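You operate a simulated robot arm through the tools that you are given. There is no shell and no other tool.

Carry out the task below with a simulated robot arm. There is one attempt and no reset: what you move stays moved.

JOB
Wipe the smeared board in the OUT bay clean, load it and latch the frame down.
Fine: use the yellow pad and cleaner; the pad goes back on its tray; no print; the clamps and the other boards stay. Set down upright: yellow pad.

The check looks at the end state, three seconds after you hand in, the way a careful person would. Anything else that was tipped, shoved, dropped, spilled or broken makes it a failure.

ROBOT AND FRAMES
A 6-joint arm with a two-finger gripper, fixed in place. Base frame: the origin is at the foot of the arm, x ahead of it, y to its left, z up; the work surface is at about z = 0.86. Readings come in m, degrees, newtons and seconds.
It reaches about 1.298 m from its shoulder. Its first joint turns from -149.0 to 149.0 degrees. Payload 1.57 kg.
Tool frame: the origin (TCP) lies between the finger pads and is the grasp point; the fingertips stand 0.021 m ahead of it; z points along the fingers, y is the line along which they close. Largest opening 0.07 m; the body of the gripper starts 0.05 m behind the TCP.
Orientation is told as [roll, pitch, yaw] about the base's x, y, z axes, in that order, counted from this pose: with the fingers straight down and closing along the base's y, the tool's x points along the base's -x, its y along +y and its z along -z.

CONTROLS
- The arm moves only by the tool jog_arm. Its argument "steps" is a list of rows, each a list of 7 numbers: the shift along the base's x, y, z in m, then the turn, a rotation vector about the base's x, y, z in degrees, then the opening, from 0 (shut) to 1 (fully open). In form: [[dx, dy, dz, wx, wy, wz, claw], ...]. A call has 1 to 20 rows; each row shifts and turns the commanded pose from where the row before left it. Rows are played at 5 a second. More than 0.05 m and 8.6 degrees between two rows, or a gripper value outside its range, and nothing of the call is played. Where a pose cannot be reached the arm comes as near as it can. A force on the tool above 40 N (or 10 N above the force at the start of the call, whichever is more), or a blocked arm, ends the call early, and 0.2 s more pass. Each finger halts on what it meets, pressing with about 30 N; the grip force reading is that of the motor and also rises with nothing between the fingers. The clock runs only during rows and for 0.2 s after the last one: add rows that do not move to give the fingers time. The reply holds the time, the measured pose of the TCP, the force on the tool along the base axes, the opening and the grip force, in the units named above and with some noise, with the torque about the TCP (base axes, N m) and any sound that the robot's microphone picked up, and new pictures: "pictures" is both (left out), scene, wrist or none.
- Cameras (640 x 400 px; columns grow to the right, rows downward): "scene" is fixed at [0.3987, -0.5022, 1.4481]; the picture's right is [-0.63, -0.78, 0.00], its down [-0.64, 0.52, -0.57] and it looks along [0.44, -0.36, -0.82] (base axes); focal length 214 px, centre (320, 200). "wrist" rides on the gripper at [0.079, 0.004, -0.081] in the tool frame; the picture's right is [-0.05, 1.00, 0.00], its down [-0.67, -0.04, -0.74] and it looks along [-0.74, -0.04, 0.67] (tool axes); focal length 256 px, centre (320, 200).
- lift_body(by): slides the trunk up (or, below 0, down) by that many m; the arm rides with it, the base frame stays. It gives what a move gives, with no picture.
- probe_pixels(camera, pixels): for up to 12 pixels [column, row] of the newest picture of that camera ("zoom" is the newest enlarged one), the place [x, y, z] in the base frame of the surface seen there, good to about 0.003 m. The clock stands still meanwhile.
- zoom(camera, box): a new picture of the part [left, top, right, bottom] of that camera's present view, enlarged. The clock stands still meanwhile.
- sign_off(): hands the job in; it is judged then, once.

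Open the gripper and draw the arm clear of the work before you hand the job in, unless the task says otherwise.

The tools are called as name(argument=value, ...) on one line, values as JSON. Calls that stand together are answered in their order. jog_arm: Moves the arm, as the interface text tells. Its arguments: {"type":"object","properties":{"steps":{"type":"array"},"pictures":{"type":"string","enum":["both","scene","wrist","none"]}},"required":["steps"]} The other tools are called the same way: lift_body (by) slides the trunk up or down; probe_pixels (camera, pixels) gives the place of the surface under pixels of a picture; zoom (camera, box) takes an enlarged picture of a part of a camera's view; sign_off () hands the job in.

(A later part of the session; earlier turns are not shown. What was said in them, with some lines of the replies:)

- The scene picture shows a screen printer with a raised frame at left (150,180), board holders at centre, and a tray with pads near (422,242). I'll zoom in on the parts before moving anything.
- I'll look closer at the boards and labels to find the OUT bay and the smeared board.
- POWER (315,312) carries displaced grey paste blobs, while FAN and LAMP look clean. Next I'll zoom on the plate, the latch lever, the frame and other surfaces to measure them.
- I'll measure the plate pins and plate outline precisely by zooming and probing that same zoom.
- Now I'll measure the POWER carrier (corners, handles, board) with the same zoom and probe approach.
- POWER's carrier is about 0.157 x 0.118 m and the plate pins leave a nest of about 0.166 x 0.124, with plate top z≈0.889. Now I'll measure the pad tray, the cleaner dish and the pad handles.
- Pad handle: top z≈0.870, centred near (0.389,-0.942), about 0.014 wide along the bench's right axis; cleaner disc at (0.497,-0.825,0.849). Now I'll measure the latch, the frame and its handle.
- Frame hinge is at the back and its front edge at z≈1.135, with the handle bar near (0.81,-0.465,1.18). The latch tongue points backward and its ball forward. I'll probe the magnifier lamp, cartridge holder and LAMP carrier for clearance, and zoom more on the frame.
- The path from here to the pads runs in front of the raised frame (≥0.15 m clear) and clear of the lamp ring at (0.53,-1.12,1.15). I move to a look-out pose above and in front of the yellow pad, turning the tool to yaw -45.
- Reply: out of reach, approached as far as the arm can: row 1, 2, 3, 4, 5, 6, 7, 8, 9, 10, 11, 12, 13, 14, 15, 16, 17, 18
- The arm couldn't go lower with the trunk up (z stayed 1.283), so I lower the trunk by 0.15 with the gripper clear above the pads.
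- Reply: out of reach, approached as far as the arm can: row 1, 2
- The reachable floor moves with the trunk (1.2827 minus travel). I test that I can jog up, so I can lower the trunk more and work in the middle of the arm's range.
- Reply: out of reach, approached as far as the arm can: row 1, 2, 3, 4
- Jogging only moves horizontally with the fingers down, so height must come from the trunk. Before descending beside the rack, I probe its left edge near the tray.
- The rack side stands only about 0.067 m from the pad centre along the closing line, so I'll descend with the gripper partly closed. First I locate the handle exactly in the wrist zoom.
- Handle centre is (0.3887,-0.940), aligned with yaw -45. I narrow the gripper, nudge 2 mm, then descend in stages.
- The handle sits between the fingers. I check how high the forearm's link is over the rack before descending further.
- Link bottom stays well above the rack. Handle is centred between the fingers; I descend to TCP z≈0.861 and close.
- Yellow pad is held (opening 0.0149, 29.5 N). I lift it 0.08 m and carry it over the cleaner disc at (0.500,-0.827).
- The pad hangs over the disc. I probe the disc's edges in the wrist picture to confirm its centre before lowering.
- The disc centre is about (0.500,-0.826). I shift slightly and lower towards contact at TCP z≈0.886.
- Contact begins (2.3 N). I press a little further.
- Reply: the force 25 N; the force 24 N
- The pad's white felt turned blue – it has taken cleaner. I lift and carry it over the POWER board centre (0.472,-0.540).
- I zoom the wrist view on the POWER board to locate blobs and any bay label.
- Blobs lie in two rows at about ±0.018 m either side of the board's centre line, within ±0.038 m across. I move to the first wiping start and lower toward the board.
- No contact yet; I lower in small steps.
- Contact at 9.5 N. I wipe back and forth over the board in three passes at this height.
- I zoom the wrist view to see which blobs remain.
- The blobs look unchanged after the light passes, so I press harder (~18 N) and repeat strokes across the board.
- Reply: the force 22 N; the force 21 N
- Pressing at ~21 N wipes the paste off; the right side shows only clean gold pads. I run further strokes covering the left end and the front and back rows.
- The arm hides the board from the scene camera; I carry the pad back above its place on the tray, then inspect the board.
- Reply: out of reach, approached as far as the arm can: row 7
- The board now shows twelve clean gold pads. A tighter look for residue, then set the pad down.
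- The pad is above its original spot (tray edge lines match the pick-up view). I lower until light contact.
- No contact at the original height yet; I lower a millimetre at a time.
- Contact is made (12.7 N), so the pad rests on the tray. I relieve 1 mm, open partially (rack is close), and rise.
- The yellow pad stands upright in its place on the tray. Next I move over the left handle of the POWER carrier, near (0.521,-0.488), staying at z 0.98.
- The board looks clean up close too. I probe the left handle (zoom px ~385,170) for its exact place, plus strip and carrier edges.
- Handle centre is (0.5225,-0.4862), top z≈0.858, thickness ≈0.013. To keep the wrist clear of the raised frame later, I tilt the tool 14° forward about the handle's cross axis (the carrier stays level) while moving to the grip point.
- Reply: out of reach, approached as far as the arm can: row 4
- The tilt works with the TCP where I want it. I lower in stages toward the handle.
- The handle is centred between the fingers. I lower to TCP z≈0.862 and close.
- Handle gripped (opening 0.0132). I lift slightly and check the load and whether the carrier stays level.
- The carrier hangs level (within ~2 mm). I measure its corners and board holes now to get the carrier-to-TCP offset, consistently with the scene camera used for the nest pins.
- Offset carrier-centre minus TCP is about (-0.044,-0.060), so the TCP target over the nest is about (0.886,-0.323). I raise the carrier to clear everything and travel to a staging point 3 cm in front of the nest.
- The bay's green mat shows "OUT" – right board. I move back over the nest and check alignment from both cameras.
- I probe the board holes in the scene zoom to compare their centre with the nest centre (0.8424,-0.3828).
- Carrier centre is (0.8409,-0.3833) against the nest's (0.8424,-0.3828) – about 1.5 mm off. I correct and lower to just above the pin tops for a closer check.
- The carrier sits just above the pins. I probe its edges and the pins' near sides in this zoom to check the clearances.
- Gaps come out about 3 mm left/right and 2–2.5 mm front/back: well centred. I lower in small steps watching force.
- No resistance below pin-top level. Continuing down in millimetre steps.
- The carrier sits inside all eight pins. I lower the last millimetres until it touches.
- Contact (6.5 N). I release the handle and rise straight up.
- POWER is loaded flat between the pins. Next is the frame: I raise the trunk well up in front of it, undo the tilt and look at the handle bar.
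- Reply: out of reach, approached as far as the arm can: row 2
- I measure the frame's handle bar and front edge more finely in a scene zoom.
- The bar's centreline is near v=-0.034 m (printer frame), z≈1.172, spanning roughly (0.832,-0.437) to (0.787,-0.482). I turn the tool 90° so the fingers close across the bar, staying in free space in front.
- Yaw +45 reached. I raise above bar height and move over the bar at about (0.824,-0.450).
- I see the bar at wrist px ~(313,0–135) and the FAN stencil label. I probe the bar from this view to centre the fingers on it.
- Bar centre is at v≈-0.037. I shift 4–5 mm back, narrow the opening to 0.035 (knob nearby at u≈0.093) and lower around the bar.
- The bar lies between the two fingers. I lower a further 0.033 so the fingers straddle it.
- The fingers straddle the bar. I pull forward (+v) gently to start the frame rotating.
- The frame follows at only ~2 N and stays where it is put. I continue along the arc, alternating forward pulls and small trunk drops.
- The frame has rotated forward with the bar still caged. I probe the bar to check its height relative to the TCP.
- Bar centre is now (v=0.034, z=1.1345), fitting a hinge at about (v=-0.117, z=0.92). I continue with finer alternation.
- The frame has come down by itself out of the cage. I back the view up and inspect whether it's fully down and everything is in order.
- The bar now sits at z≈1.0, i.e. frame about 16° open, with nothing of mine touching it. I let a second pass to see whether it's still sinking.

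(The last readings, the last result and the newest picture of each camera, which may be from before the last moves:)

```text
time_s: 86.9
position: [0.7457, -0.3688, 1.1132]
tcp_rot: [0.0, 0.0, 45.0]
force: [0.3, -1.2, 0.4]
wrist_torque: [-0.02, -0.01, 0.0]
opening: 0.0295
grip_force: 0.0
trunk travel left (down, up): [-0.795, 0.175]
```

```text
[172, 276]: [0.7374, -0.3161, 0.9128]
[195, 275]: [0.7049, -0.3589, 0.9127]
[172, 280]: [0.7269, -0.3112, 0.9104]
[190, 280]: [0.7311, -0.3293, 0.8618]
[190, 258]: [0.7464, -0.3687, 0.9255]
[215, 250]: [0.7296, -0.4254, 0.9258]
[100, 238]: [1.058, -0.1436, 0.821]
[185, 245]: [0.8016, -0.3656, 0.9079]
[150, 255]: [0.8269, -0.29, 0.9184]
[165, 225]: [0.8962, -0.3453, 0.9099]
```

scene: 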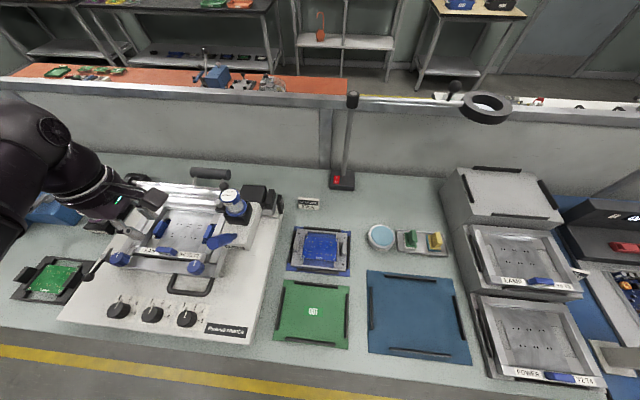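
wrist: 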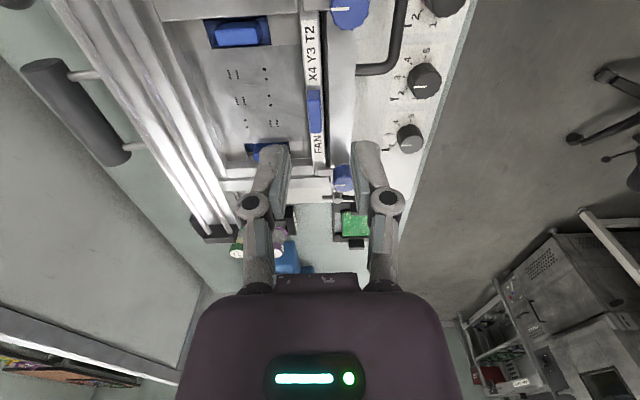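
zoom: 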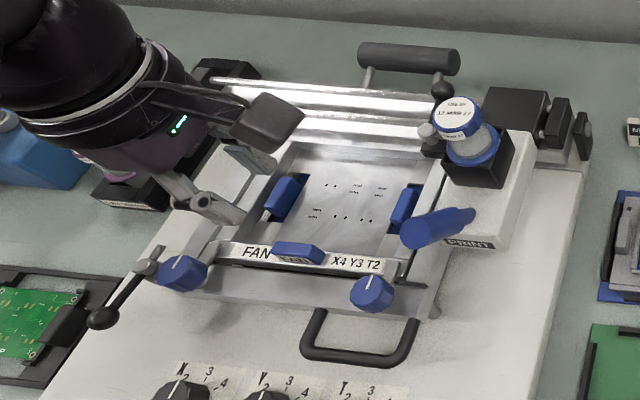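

The frame settled fully down (damped): top at z≈0.925, carrier handles poke up through the windows. Now I look closely at the latch.

zoom(camera="scene", box=[85, 225, 165, 285])

probe_pixels(camera="zoom", pixels=[[155, 185], [175, 130], [150, 215], [50, 310], [70, 280], [120, 235], [205, 200], [215, 170], [240, 220], [190, 240], [300, 235], [180, 215]])

zoom(camera="wrist", box=[270, 100, 430, 270])

```text
6.67 times, centred on (125, 255) of scene
```

zoom: 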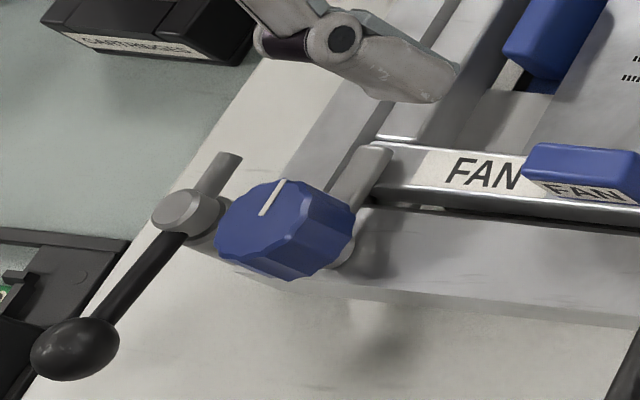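

```text
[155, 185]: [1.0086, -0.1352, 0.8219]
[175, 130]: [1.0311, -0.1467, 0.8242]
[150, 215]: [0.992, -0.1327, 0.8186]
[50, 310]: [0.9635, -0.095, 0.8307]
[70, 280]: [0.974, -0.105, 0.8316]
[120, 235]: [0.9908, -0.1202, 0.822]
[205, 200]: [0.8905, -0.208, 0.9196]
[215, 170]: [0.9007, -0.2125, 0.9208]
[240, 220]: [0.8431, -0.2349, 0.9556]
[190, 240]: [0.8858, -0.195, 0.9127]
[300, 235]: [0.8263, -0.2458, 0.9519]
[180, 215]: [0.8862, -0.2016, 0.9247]
```

```text
2.35 times, centred on (350, 185) of wrist
```

zoom: 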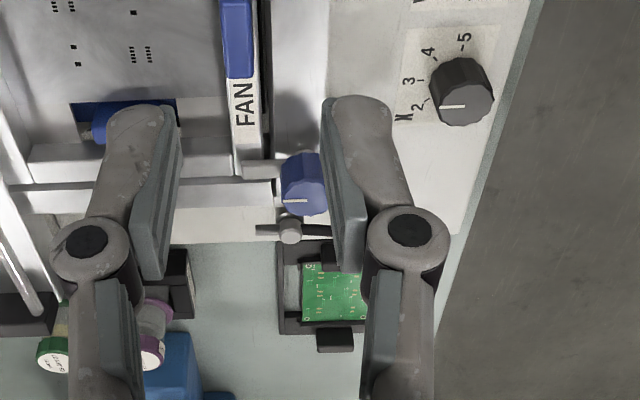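

I see the latch post top (zoom 190,210), tongue pointing back, and ball at (75,350). I probe these precisely.

zoom(camera="scene", box=[85, 225, 165, 285])

probe_pixels(camera="zoom", pixels=[[75, 345], [45, 350], [105, 350], [75, 370], [80, 325], [130, 275], [160, 245], [232, 158], [180, 210], [210, 195], [285, 230], [345, 250]])

probe_pixels(camera="zoom", pixels=[[230, 210], [260, 150], [300, 130], [375, 160], [365, 290], [420, 290], [500, 300], [345, 215], [215, 245], [240, 270], [300, 290], [480, 240]])

```text
6.67 times, centred on (125, 255) of scene
```

zoom: 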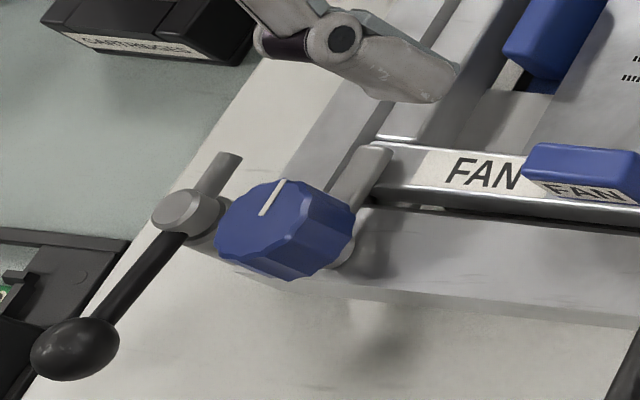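

```text
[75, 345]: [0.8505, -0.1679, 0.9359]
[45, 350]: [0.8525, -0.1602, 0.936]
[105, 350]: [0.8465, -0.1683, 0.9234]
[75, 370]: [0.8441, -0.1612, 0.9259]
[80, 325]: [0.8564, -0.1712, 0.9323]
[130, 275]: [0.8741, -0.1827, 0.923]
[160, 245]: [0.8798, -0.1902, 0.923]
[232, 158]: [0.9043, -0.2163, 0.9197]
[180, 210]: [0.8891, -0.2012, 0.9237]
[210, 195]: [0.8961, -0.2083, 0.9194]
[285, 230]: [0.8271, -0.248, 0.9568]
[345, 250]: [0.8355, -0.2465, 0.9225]
```

```text
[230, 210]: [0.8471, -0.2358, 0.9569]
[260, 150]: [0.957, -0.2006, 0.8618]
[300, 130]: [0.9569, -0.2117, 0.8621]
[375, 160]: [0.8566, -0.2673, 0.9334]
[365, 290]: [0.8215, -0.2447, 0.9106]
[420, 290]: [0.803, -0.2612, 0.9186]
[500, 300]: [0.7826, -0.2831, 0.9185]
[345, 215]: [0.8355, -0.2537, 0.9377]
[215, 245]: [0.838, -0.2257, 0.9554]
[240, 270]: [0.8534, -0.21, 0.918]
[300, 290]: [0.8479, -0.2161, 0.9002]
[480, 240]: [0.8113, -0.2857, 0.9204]
```

Pivot is at (0.888,-0.202) and ball at (0.853,-0.166, z 0.928), radius 0.05. I close the fingers and go to a start point on the frame side of the ball, descending in stages.

jog_arm(steps=[[0.0, 0.036, 0, 0, 0, 0, 0.1], [0.018, 0.036, 0, 0, 0, 0, 0], [0.025, 0.036, 0, 0, 0, 0, 0], [0.025, 0.036, 0, 0, 0, 0, 0], [0.0255, 0.0345, 0, 0, 0, 0, 0], [0, 0, 0, 0, 0, 0, 0]], pictures="none")

lift_body(by=-0.12)

jog_arm(steps=[[0, 0, 0, 0, 0, 0, 0]])

zoom(camera="wrist", box=[220, 60, 460, 260])

zoom(camera="scene", box=[60, 190, 180, 290])

```text
time_s: 88.3
position: [0.8344, -0.1923, 1.1137]
tcp_rot: [0.0, -0.1, 45.0]
force: [-1.0, -0.4, -0.6]
wrist_torque: [-0.02, 0.01, -0.01]
opening: 0.0
grip_force: 29.0
trunk travel left (down, up): [-0.795, 0.175]
```

```text
time_s: 89.8
position: [0.8346, -0.1927, 0.9943]
tcp_rot: [0.1, 0.0, 45.0]
force: [0.2, 0.3, 0.1]
wrist_torque: [0.03, 0.01, 0.01]
opening: 0.0
grip_force: 28.3
trunk travel left (down, up): [-0.675, 0.295]
```

```text
time_s: 90.2
position: [0.8352, -0.1922, 0.9928]
tcp_rot: [0.0, 0.0, 45.1]
force: [-0.2, 0.0, -0.9]
wrist_torque: [0.0, 0.01, 0.01]
opening: 0.0
grip_force: 28.2
trunk travel left (down, up): [-0.675, 0.295]
```

scene: 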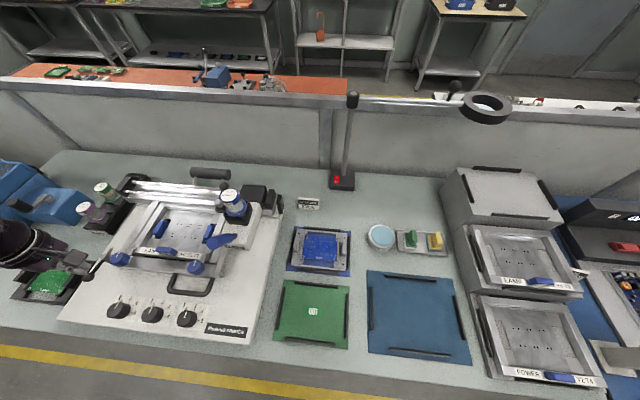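
wrist: 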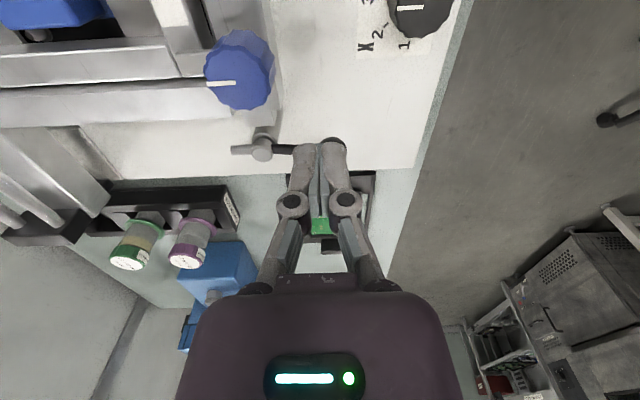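

```text
2.00 times, centred on (340, 160) of wrist
```

zoom: 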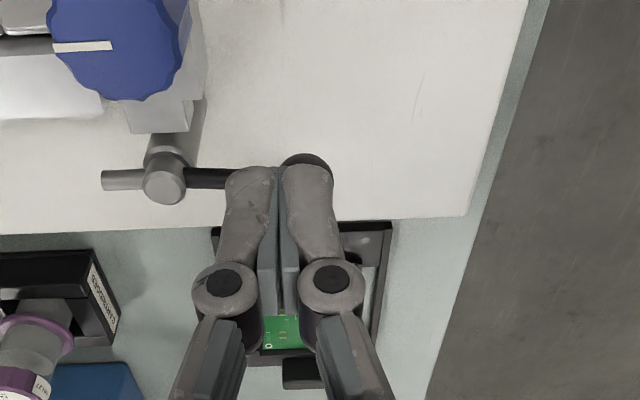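

```text
4.00 times, centred on (120, 240) of scene
```

zoom: 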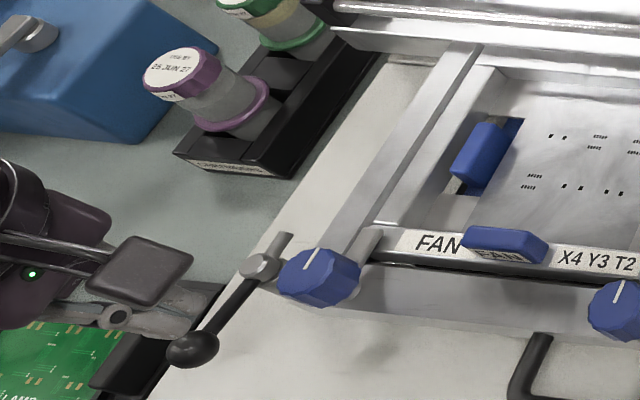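

The fingers are on the frame side of the ball, about 3 cm from it. I lower to ball height, watching force.

lift_body(by=-0.045)

jog_arm(steps=[[0, 0, 0, 0, 0, 0, 0]])

zoom(camera="wrist", box=[220, 60, 460, 260])

zoom(camera="scene", box=[60, 210, 160, 290])

```text
time_s: 91.1
position: [0.8339, -0.1921, 0.9486]
tcp_rot: [-0.1, -0.1, 45.0]
force: [0.3, -1.1, 0.2]
wrist_torque: [0.0, -0.02, -0.02]
opening: 0.0
grip_force: 28.5
trunk travel left (down, up): [-0.63, 0.34]
```

```text
time_s: 91.5
position: [0.835, -0.1914, 0.9477]
tcp_rot: [0.0, 0.0, 45.0]
force: [1.1, -0.5, -0.1]
wrist_torque: [0.01, 0.0, 0.01]
opening: 0.0001
grip_force: 28.7
trunk travel left (down, up): [-0.63, 0.34]
```

scene: 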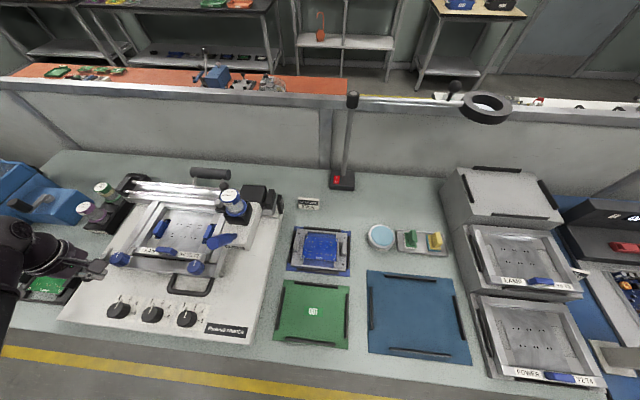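
wrist: 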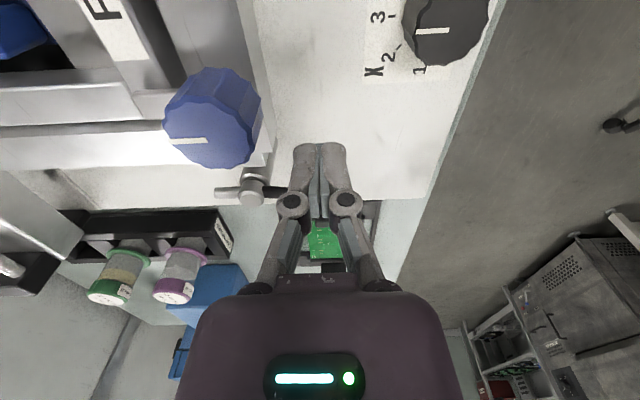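

```text
2.00 times, centred on (340, 160) of wrist
```

zoom: 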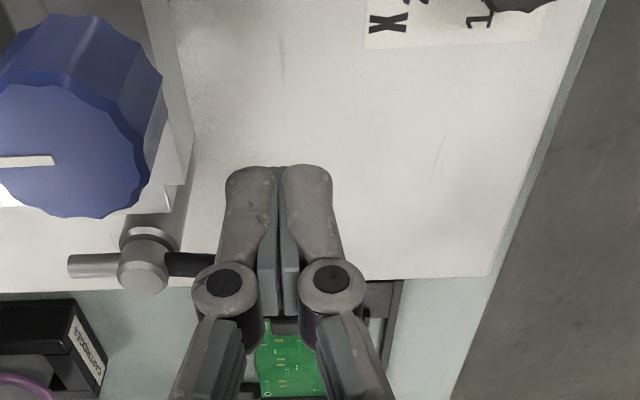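

```text
5.00 times, centred on (110, 250) of scene
```

zoom: 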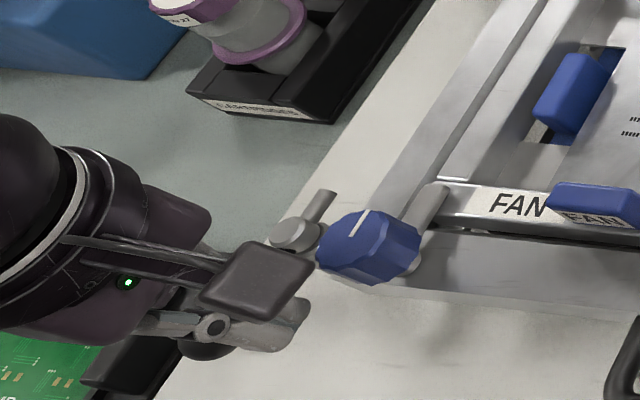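

Clear so far. I lower the last 16 mm and begin sweeping the ball around the pivot toward the −u side.

lift_body(by=-0.016)

jog_arm(steps=[[0.0063, 0.0069, 0, 0, 0, 0, 0], [0.0046, 0.0074, 0, 0, 0, 0, 0], [0.0049, 0.007, 0, 0, 0, 0, 0], [0.006, 0.006, 0, 0, 0, 0, 0], [0, 0, 0, 0, 0, 0, 0]])

zoom(camera="wrist", box=[180, 60, 460, 260])

zoom(camera="scene", box=[60, 210, 160, 290])

```text
time_s: 92.1
position: [0.8347, -0.191, 0.9323]
tcp_rot: [0.1, -0.1, 45.0]
force: [-0.1, 0.5, 0.2]
wrist_torque: [0.03, -0.01, 0.02]
opening: 0.0002
grip_force: 28.2
trunk travel left (down, up): [-0.614, 0.356]
```

```text
time_s: 93.3
position: [0.8567, -0.1658, 0.9332]
tcp_rot: [0.1, 0.0, 45.0]
force: [0.0, -0.2, -0.6]
wrist_torque: [-0.03, 0.02, -0.02]
opening: 0.0
grip_force: 28.6
trunk travel left (down, up): [-0.614, 0.356]
```

scene: 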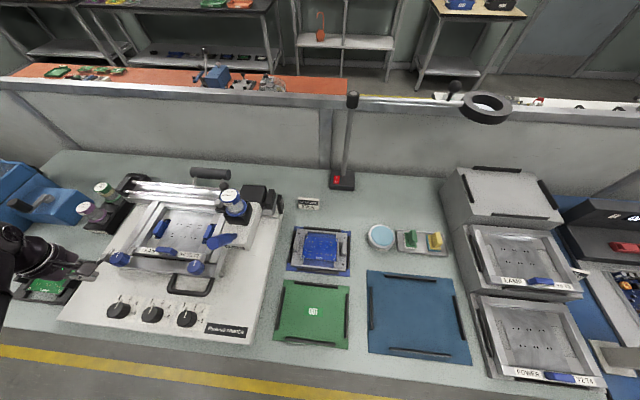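
wrist: 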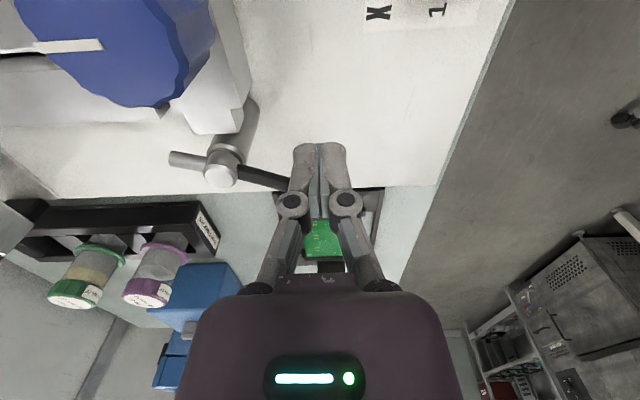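

```text
2.00 times, centred on (320, 160) of wrist
```

zoom: 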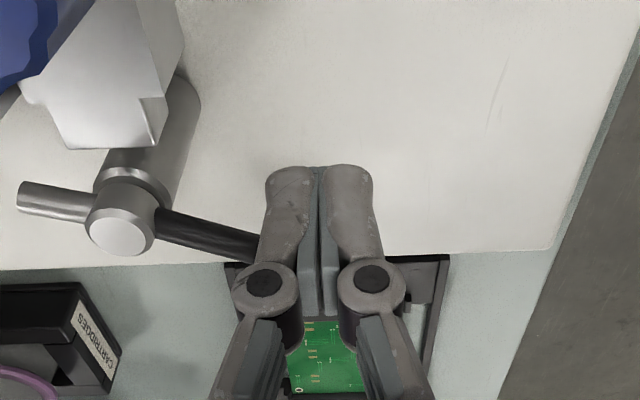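

```text
5.00 times, centred on (110, 250) of scene
```

zoom: 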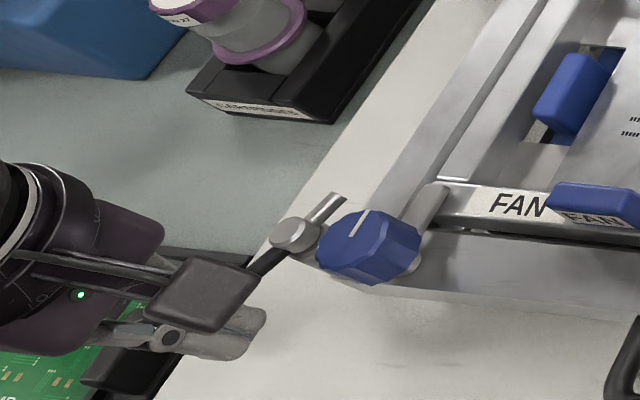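

The lever is turning: tongue swings toward the frame tab. I continue the sweep.

jog_arm(steps=[[0.007, 0.0049, 0, 0, 0, 0, 0], [0.0077, 0.0036, 0, 0, 0, 0, 0], [0.0083, 0.0023, 0, 0, 0, 0, 0], [0.0085, 0.0007, 0, 0, 0, 0, 0], [0, 0, 0, 0, 0, 0, 0]])

zoom(camera="wrist", box=[100, 20, 420, 260])

zoom(camera="scene", box=[60, 210, 160, 290])

```text
time_s: 94.5
position: [0.8888, -0.1527, 0.932]
tcp_rot: [0.0, 0.0, 45.0]
force: [-0.4, -3.2, 0.7]
wrist_torque: [0.0, 0.01, -0.05]
opening: 0.0
grip_force: 28.3
trunk travel left (down, up): [-0.614, 0.356]
```

scene: 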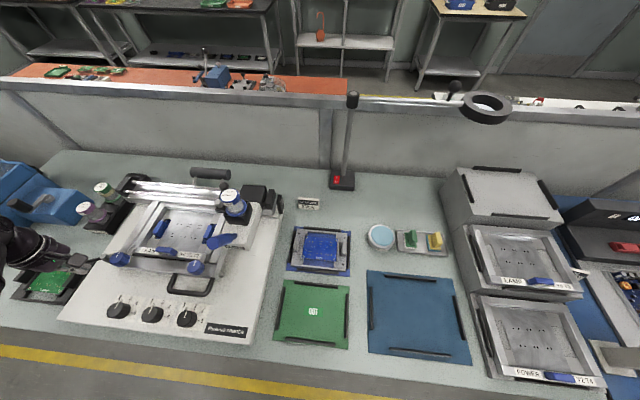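
wrist: 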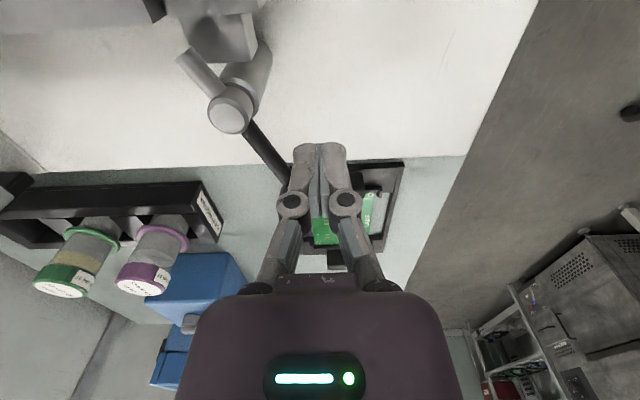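

```text
1.67 times, centred on (260, 140) of wrist
```

zoom: 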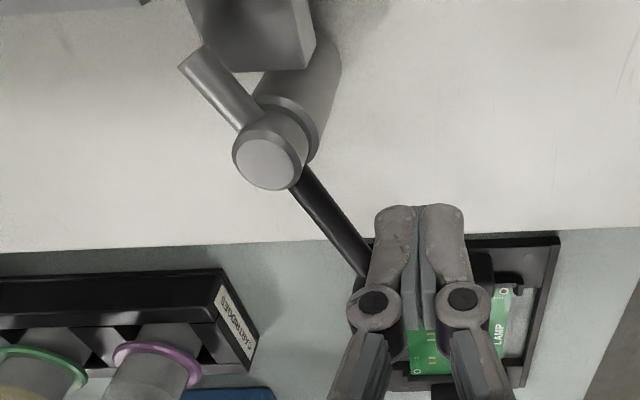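

```text
5.00 times, centred on (110, 250) of scene
```

zoom: 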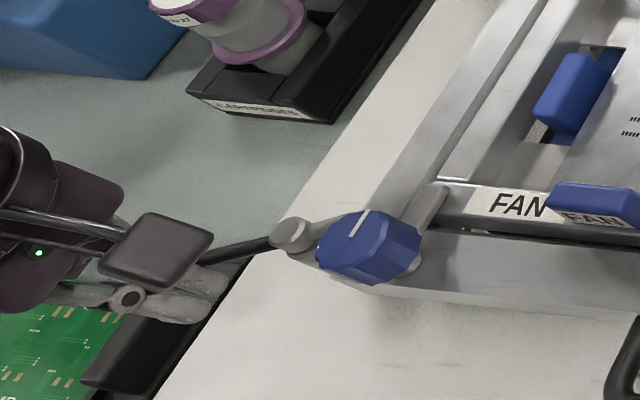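

The lever has turned ~55°. I keep sweeping toward the full quarter turn.

jog_arm(steps=[[0.0077, -0.001, 0, 0, 0, 0, 0], [0.0083, -0.0023, 0, 0, 0, 0, 0], [0, 0, 0, 0, 0, 0, 0]])

zoom(camera="wrist", box=[100, 0, 420, 240])

zoom(camera="scene", box=[60, 210, 160, 290])

```text
time_s: 95.3
position: [0.9047, -0.1543, 0.9332]
tcp_rot: [0.0, -0.1, 45.3]
force: [-1.1, -0.5, 0.2]
wrist_torque: [-0.03, 0.02, -0.04]
opening: 0.0002
grip_force: 28.3
trunk travel left (down, up): [-0.614, 0.356]
```

scene: 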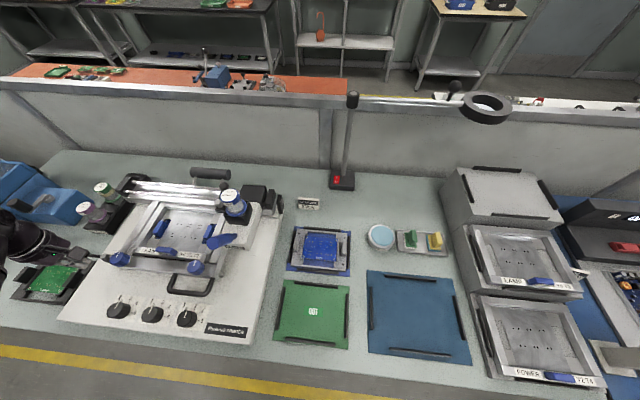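
wrist: 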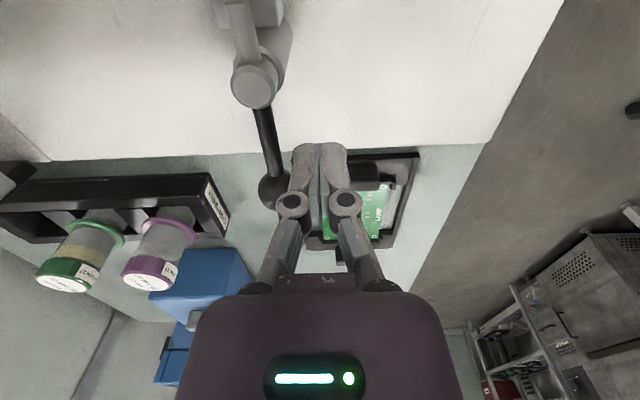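

```text
1.67 times, centred on (260, 120) of wrist
```

zoom: 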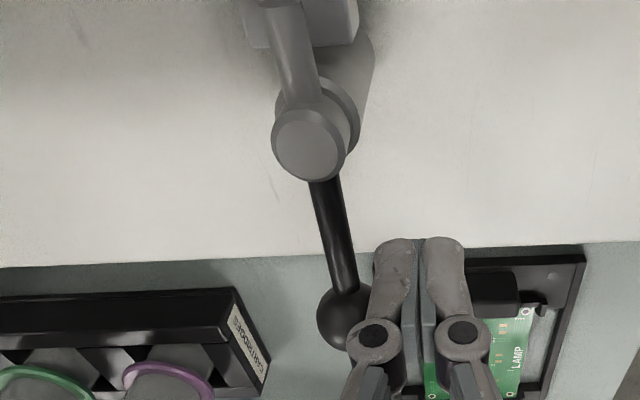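

```text
5.00 times, centred on (110, 250) of scene
```

zoom: 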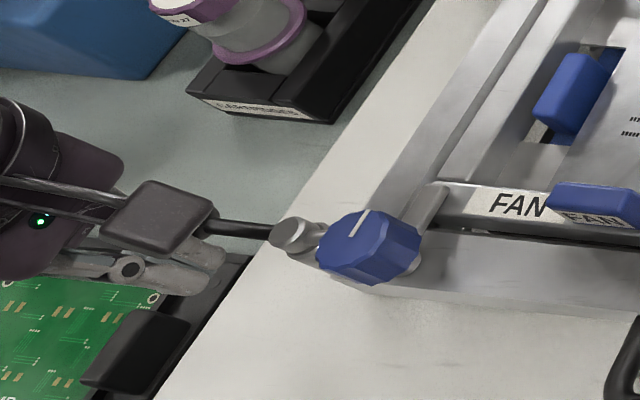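

Tongue is nearly over the tab. I push on in small steps to feel for the stop.

jog_arm(steps=[[0.0038, -0.0017, 0, 0, 0, 0, 0], [0.0037, -0.0019, 0, 0, 0, 0, 0], [0, 0, 0, 0, 0, 0, 0]])

zoom(camera="wrist", box=[100, 0, 420, 240])

probe_pixels(camera="wrist", pixels=[[265, 190], [265, 130], [255, 85], [240, 30], [250, 10], [275, 195]])

```text
time_s: 96.2
position: [0.9062, -0.1567, 0.9332]
tcp_rot: [0.6, 0.2, 45.2]
force: [-11.0, 4.7, -1.3]
wrist_torque: [0.03, 0.15, 0.05]
opening: 0.0002
grip_force: 28.5
trunk travel left (down, up): [-0.614, 0.356]
stopped in row 3: the force on the tool passed its limit at 41 N (the readings are from after the stop); the commanded pose is now the measured one
```

scene: 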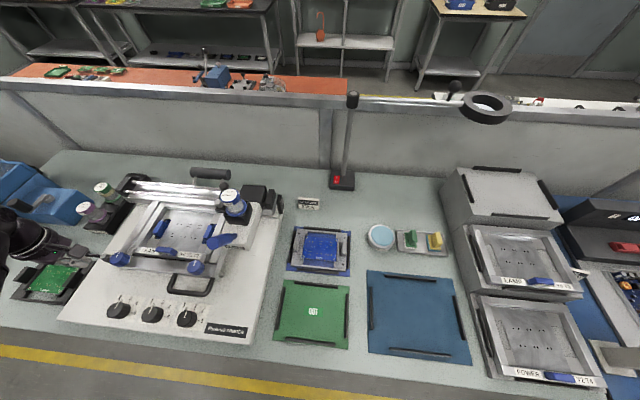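
wrist: 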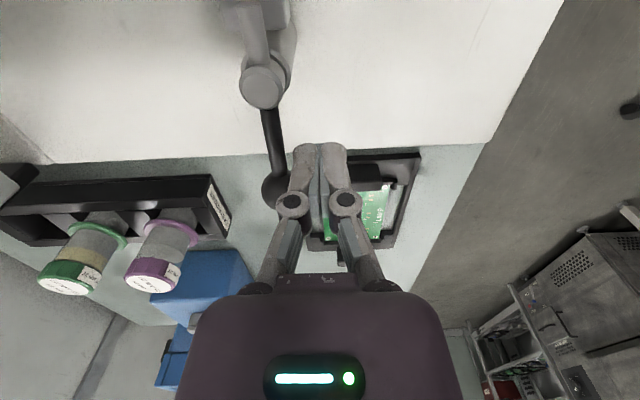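

```text
1.67 times, centred on (260, 120) of wrist
```

zoom: 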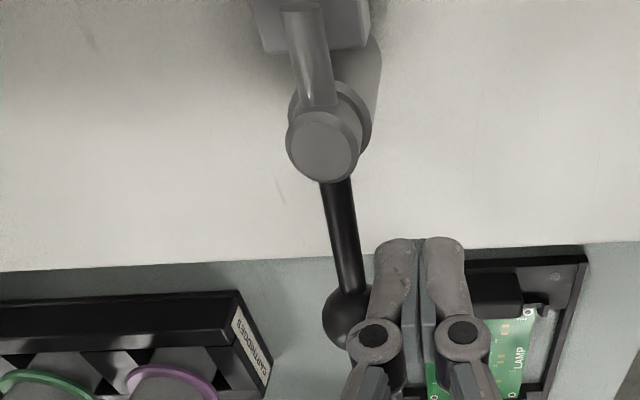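

```text
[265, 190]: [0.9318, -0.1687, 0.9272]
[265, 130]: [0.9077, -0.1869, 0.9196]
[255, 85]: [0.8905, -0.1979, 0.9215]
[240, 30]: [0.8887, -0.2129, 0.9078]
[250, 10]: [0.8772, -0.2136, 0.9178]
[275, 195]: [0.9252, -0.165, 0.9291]
```

A hard stop at 41 N: the lever has made its ~90° turn (ball now at about (0.927,-0.167)), tongue over the frame tab. I back off from the ball and rise.

jog_arm(steps=[[-0.006, 0.004, 0, 0, 0, 0, 0], [-0.008, 0.006, 0, 0, 0, 0, 0], [0, 0, 0, 0, 0, 0, 0]], pictures="none")

lift_body(by=0.2)

jog_arm(steps=[[-0.04, 0.02, 0, 0, 0, 0, 0.3], [-0.04, 0.02, 0, 0, 0, 0, 0.6], [-0.04, 0.02, 0, 0, 0, 0, 1], [-0.04, 0.02, 0, 0, 0, 0, 1], [0, 0, 0, 0, 0, 0, 1]])

zoom(camera="scene", box=[60, 200, 180, 290])

zoom(camera="scene", box=[60, 150, 290, 310])

```text
time_s: 97.0
position: [0.8956, -0.1475, 0.9324]
tcp_rot: [0.5, 0.0, 45.1]
force: [0.3, 0.0, -0.2]
wrist_torque: [0.0, 0.02, 0.01]
opening: 0.0
grip_force: 28.6
trunk travel left (down, up): [-0.614, 0.356]
```

```text
time_s: 99.1
position: [0.8947, -0.1462, 1.1324]
tcp_rot: [0.6, 0.2, 45.1]
force: [0.4, -0.7, 0.3]
wrist_torque: [0.03, -0.01, -0.01]
opening: 0.0
grip_force: 28.5
trunk travel left (down, up): [-0.814, 0.156]
```

```text
time_s: 100.3
position: [0.7376, -0.0671, 1.1315]
tcp_rot: [0.5, 0.1, 44.9]
force: [0.0, 0.1, 0.2]
wrist_torque: [0.01, -0.01, 0.02]
opening: 0.0699
grip_force: 0.1
trunk travel left (down, up): [-0.814, 0.156]
```

scene: 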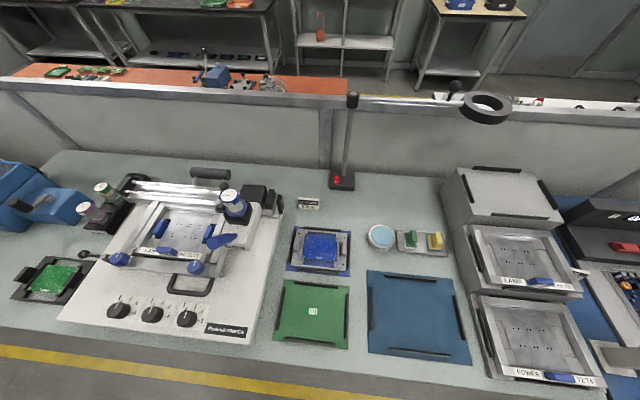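
wrist: 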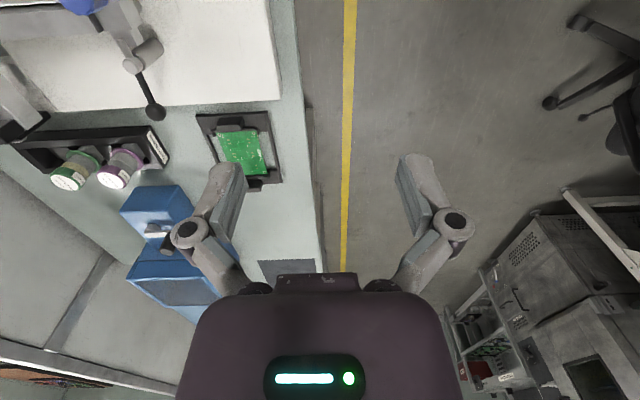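

```text
4.44 times, centred on (120, 245) of scene
```

zoom: 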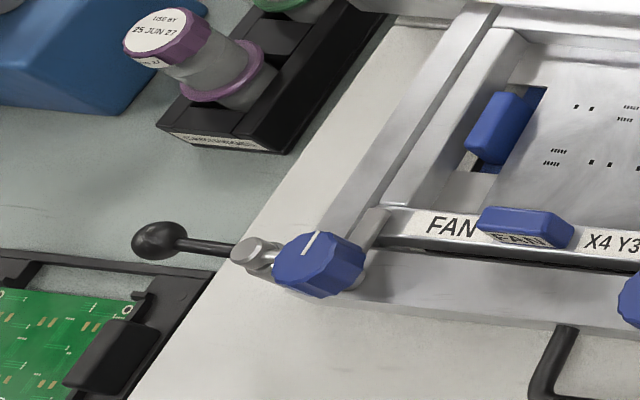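

```text
2.50 times, centred on (175, 230) of scene
```

zoom: 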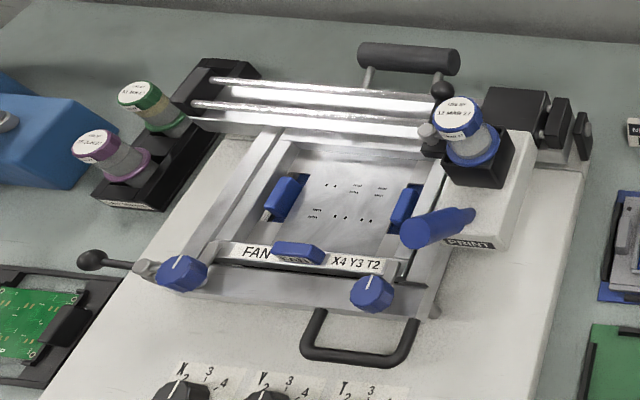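

The frame lies flat and the latch tongue is over its tab. Last checks on the pad tray, cleaner, the FAN and LAMP boards.

zoom(camera="scene", box=[270, 195, 480, 360])

zoom(camera="scene", box=[355, 215, 455, 265])

zoom(camera="scene", box=[0, 140, 140, 310])

probe_pixels(camera="scene", pixels=[[88, 254], [172, 276], [195, 292], [150, 258], [215, 255], [175, 205], [190, 262]])

```text
2.42 times, centred on (375, 278) of scene
```

zoom: 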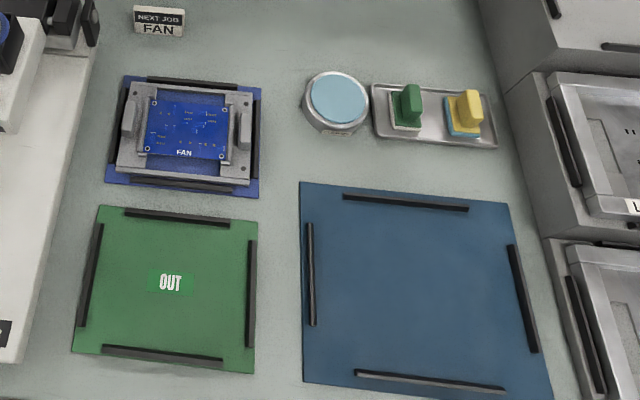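

```text
6.40 times, centred on (405, 240) of scene
```

zoom: 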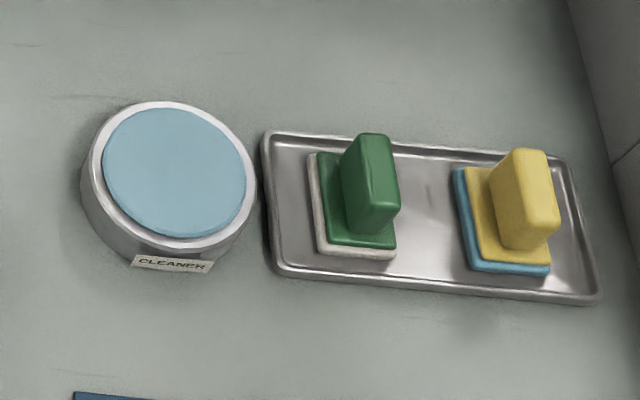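

```text
2.35 times, centred on (70, 225) of scene
```

zoom: 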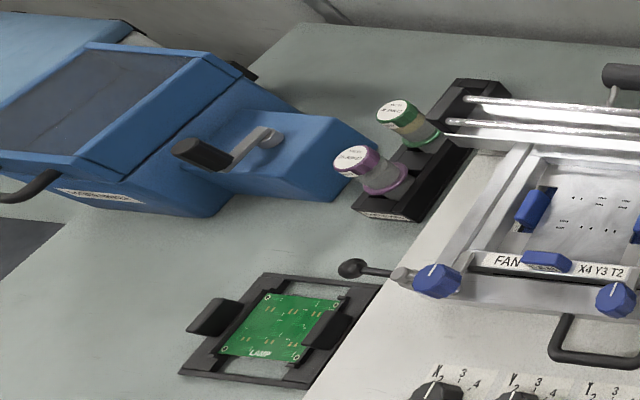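

```text
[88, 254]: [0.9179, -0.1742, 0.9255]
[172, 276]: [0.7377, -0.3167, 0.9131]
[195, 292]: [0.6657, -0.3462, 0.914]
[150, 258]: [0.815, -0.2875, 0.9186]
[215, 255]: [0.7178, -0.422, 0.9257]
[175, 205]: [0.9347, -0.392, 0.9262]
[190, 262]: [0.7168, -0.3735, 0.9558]
```

All in order: the pad is upright on its tray, POWER is clean and loaded, the frame is flat and latched, the other boards, clamps and PRINT lever were not touched, and the gripper is open and clear. I hand in.

sign_off()

```text
The job is handed in.
```

The POWER board from the OUT bay is wiped clean and loaded on the printer, and the frame is latched down over it. I've handed the job in.

- **Board:** I wetted the yellow pad on the cleaner and wiped off all the smeared paste. It took about 20 N of pressure; the first light passes left it unchanged. The board sits flat between the locating pins.
- **Frame:** I pulled it partway down by its handle. It then slipped out of the gripper and sank slowly shut on its own. I turned the latch lever to its stop, a quarter turn. I pushed it until the force limit tripped at about 41 N.
- **Pad:** it is back in its place on the tray, upright. Its felt is now blue from the cleaner.
- **Left alone:** I made no print and did not touch the clamp knobs. The FAN and LAMP boards are where they were.

The stencil in the printer is the FAN one. The job didn't mention changing it, so I left it.
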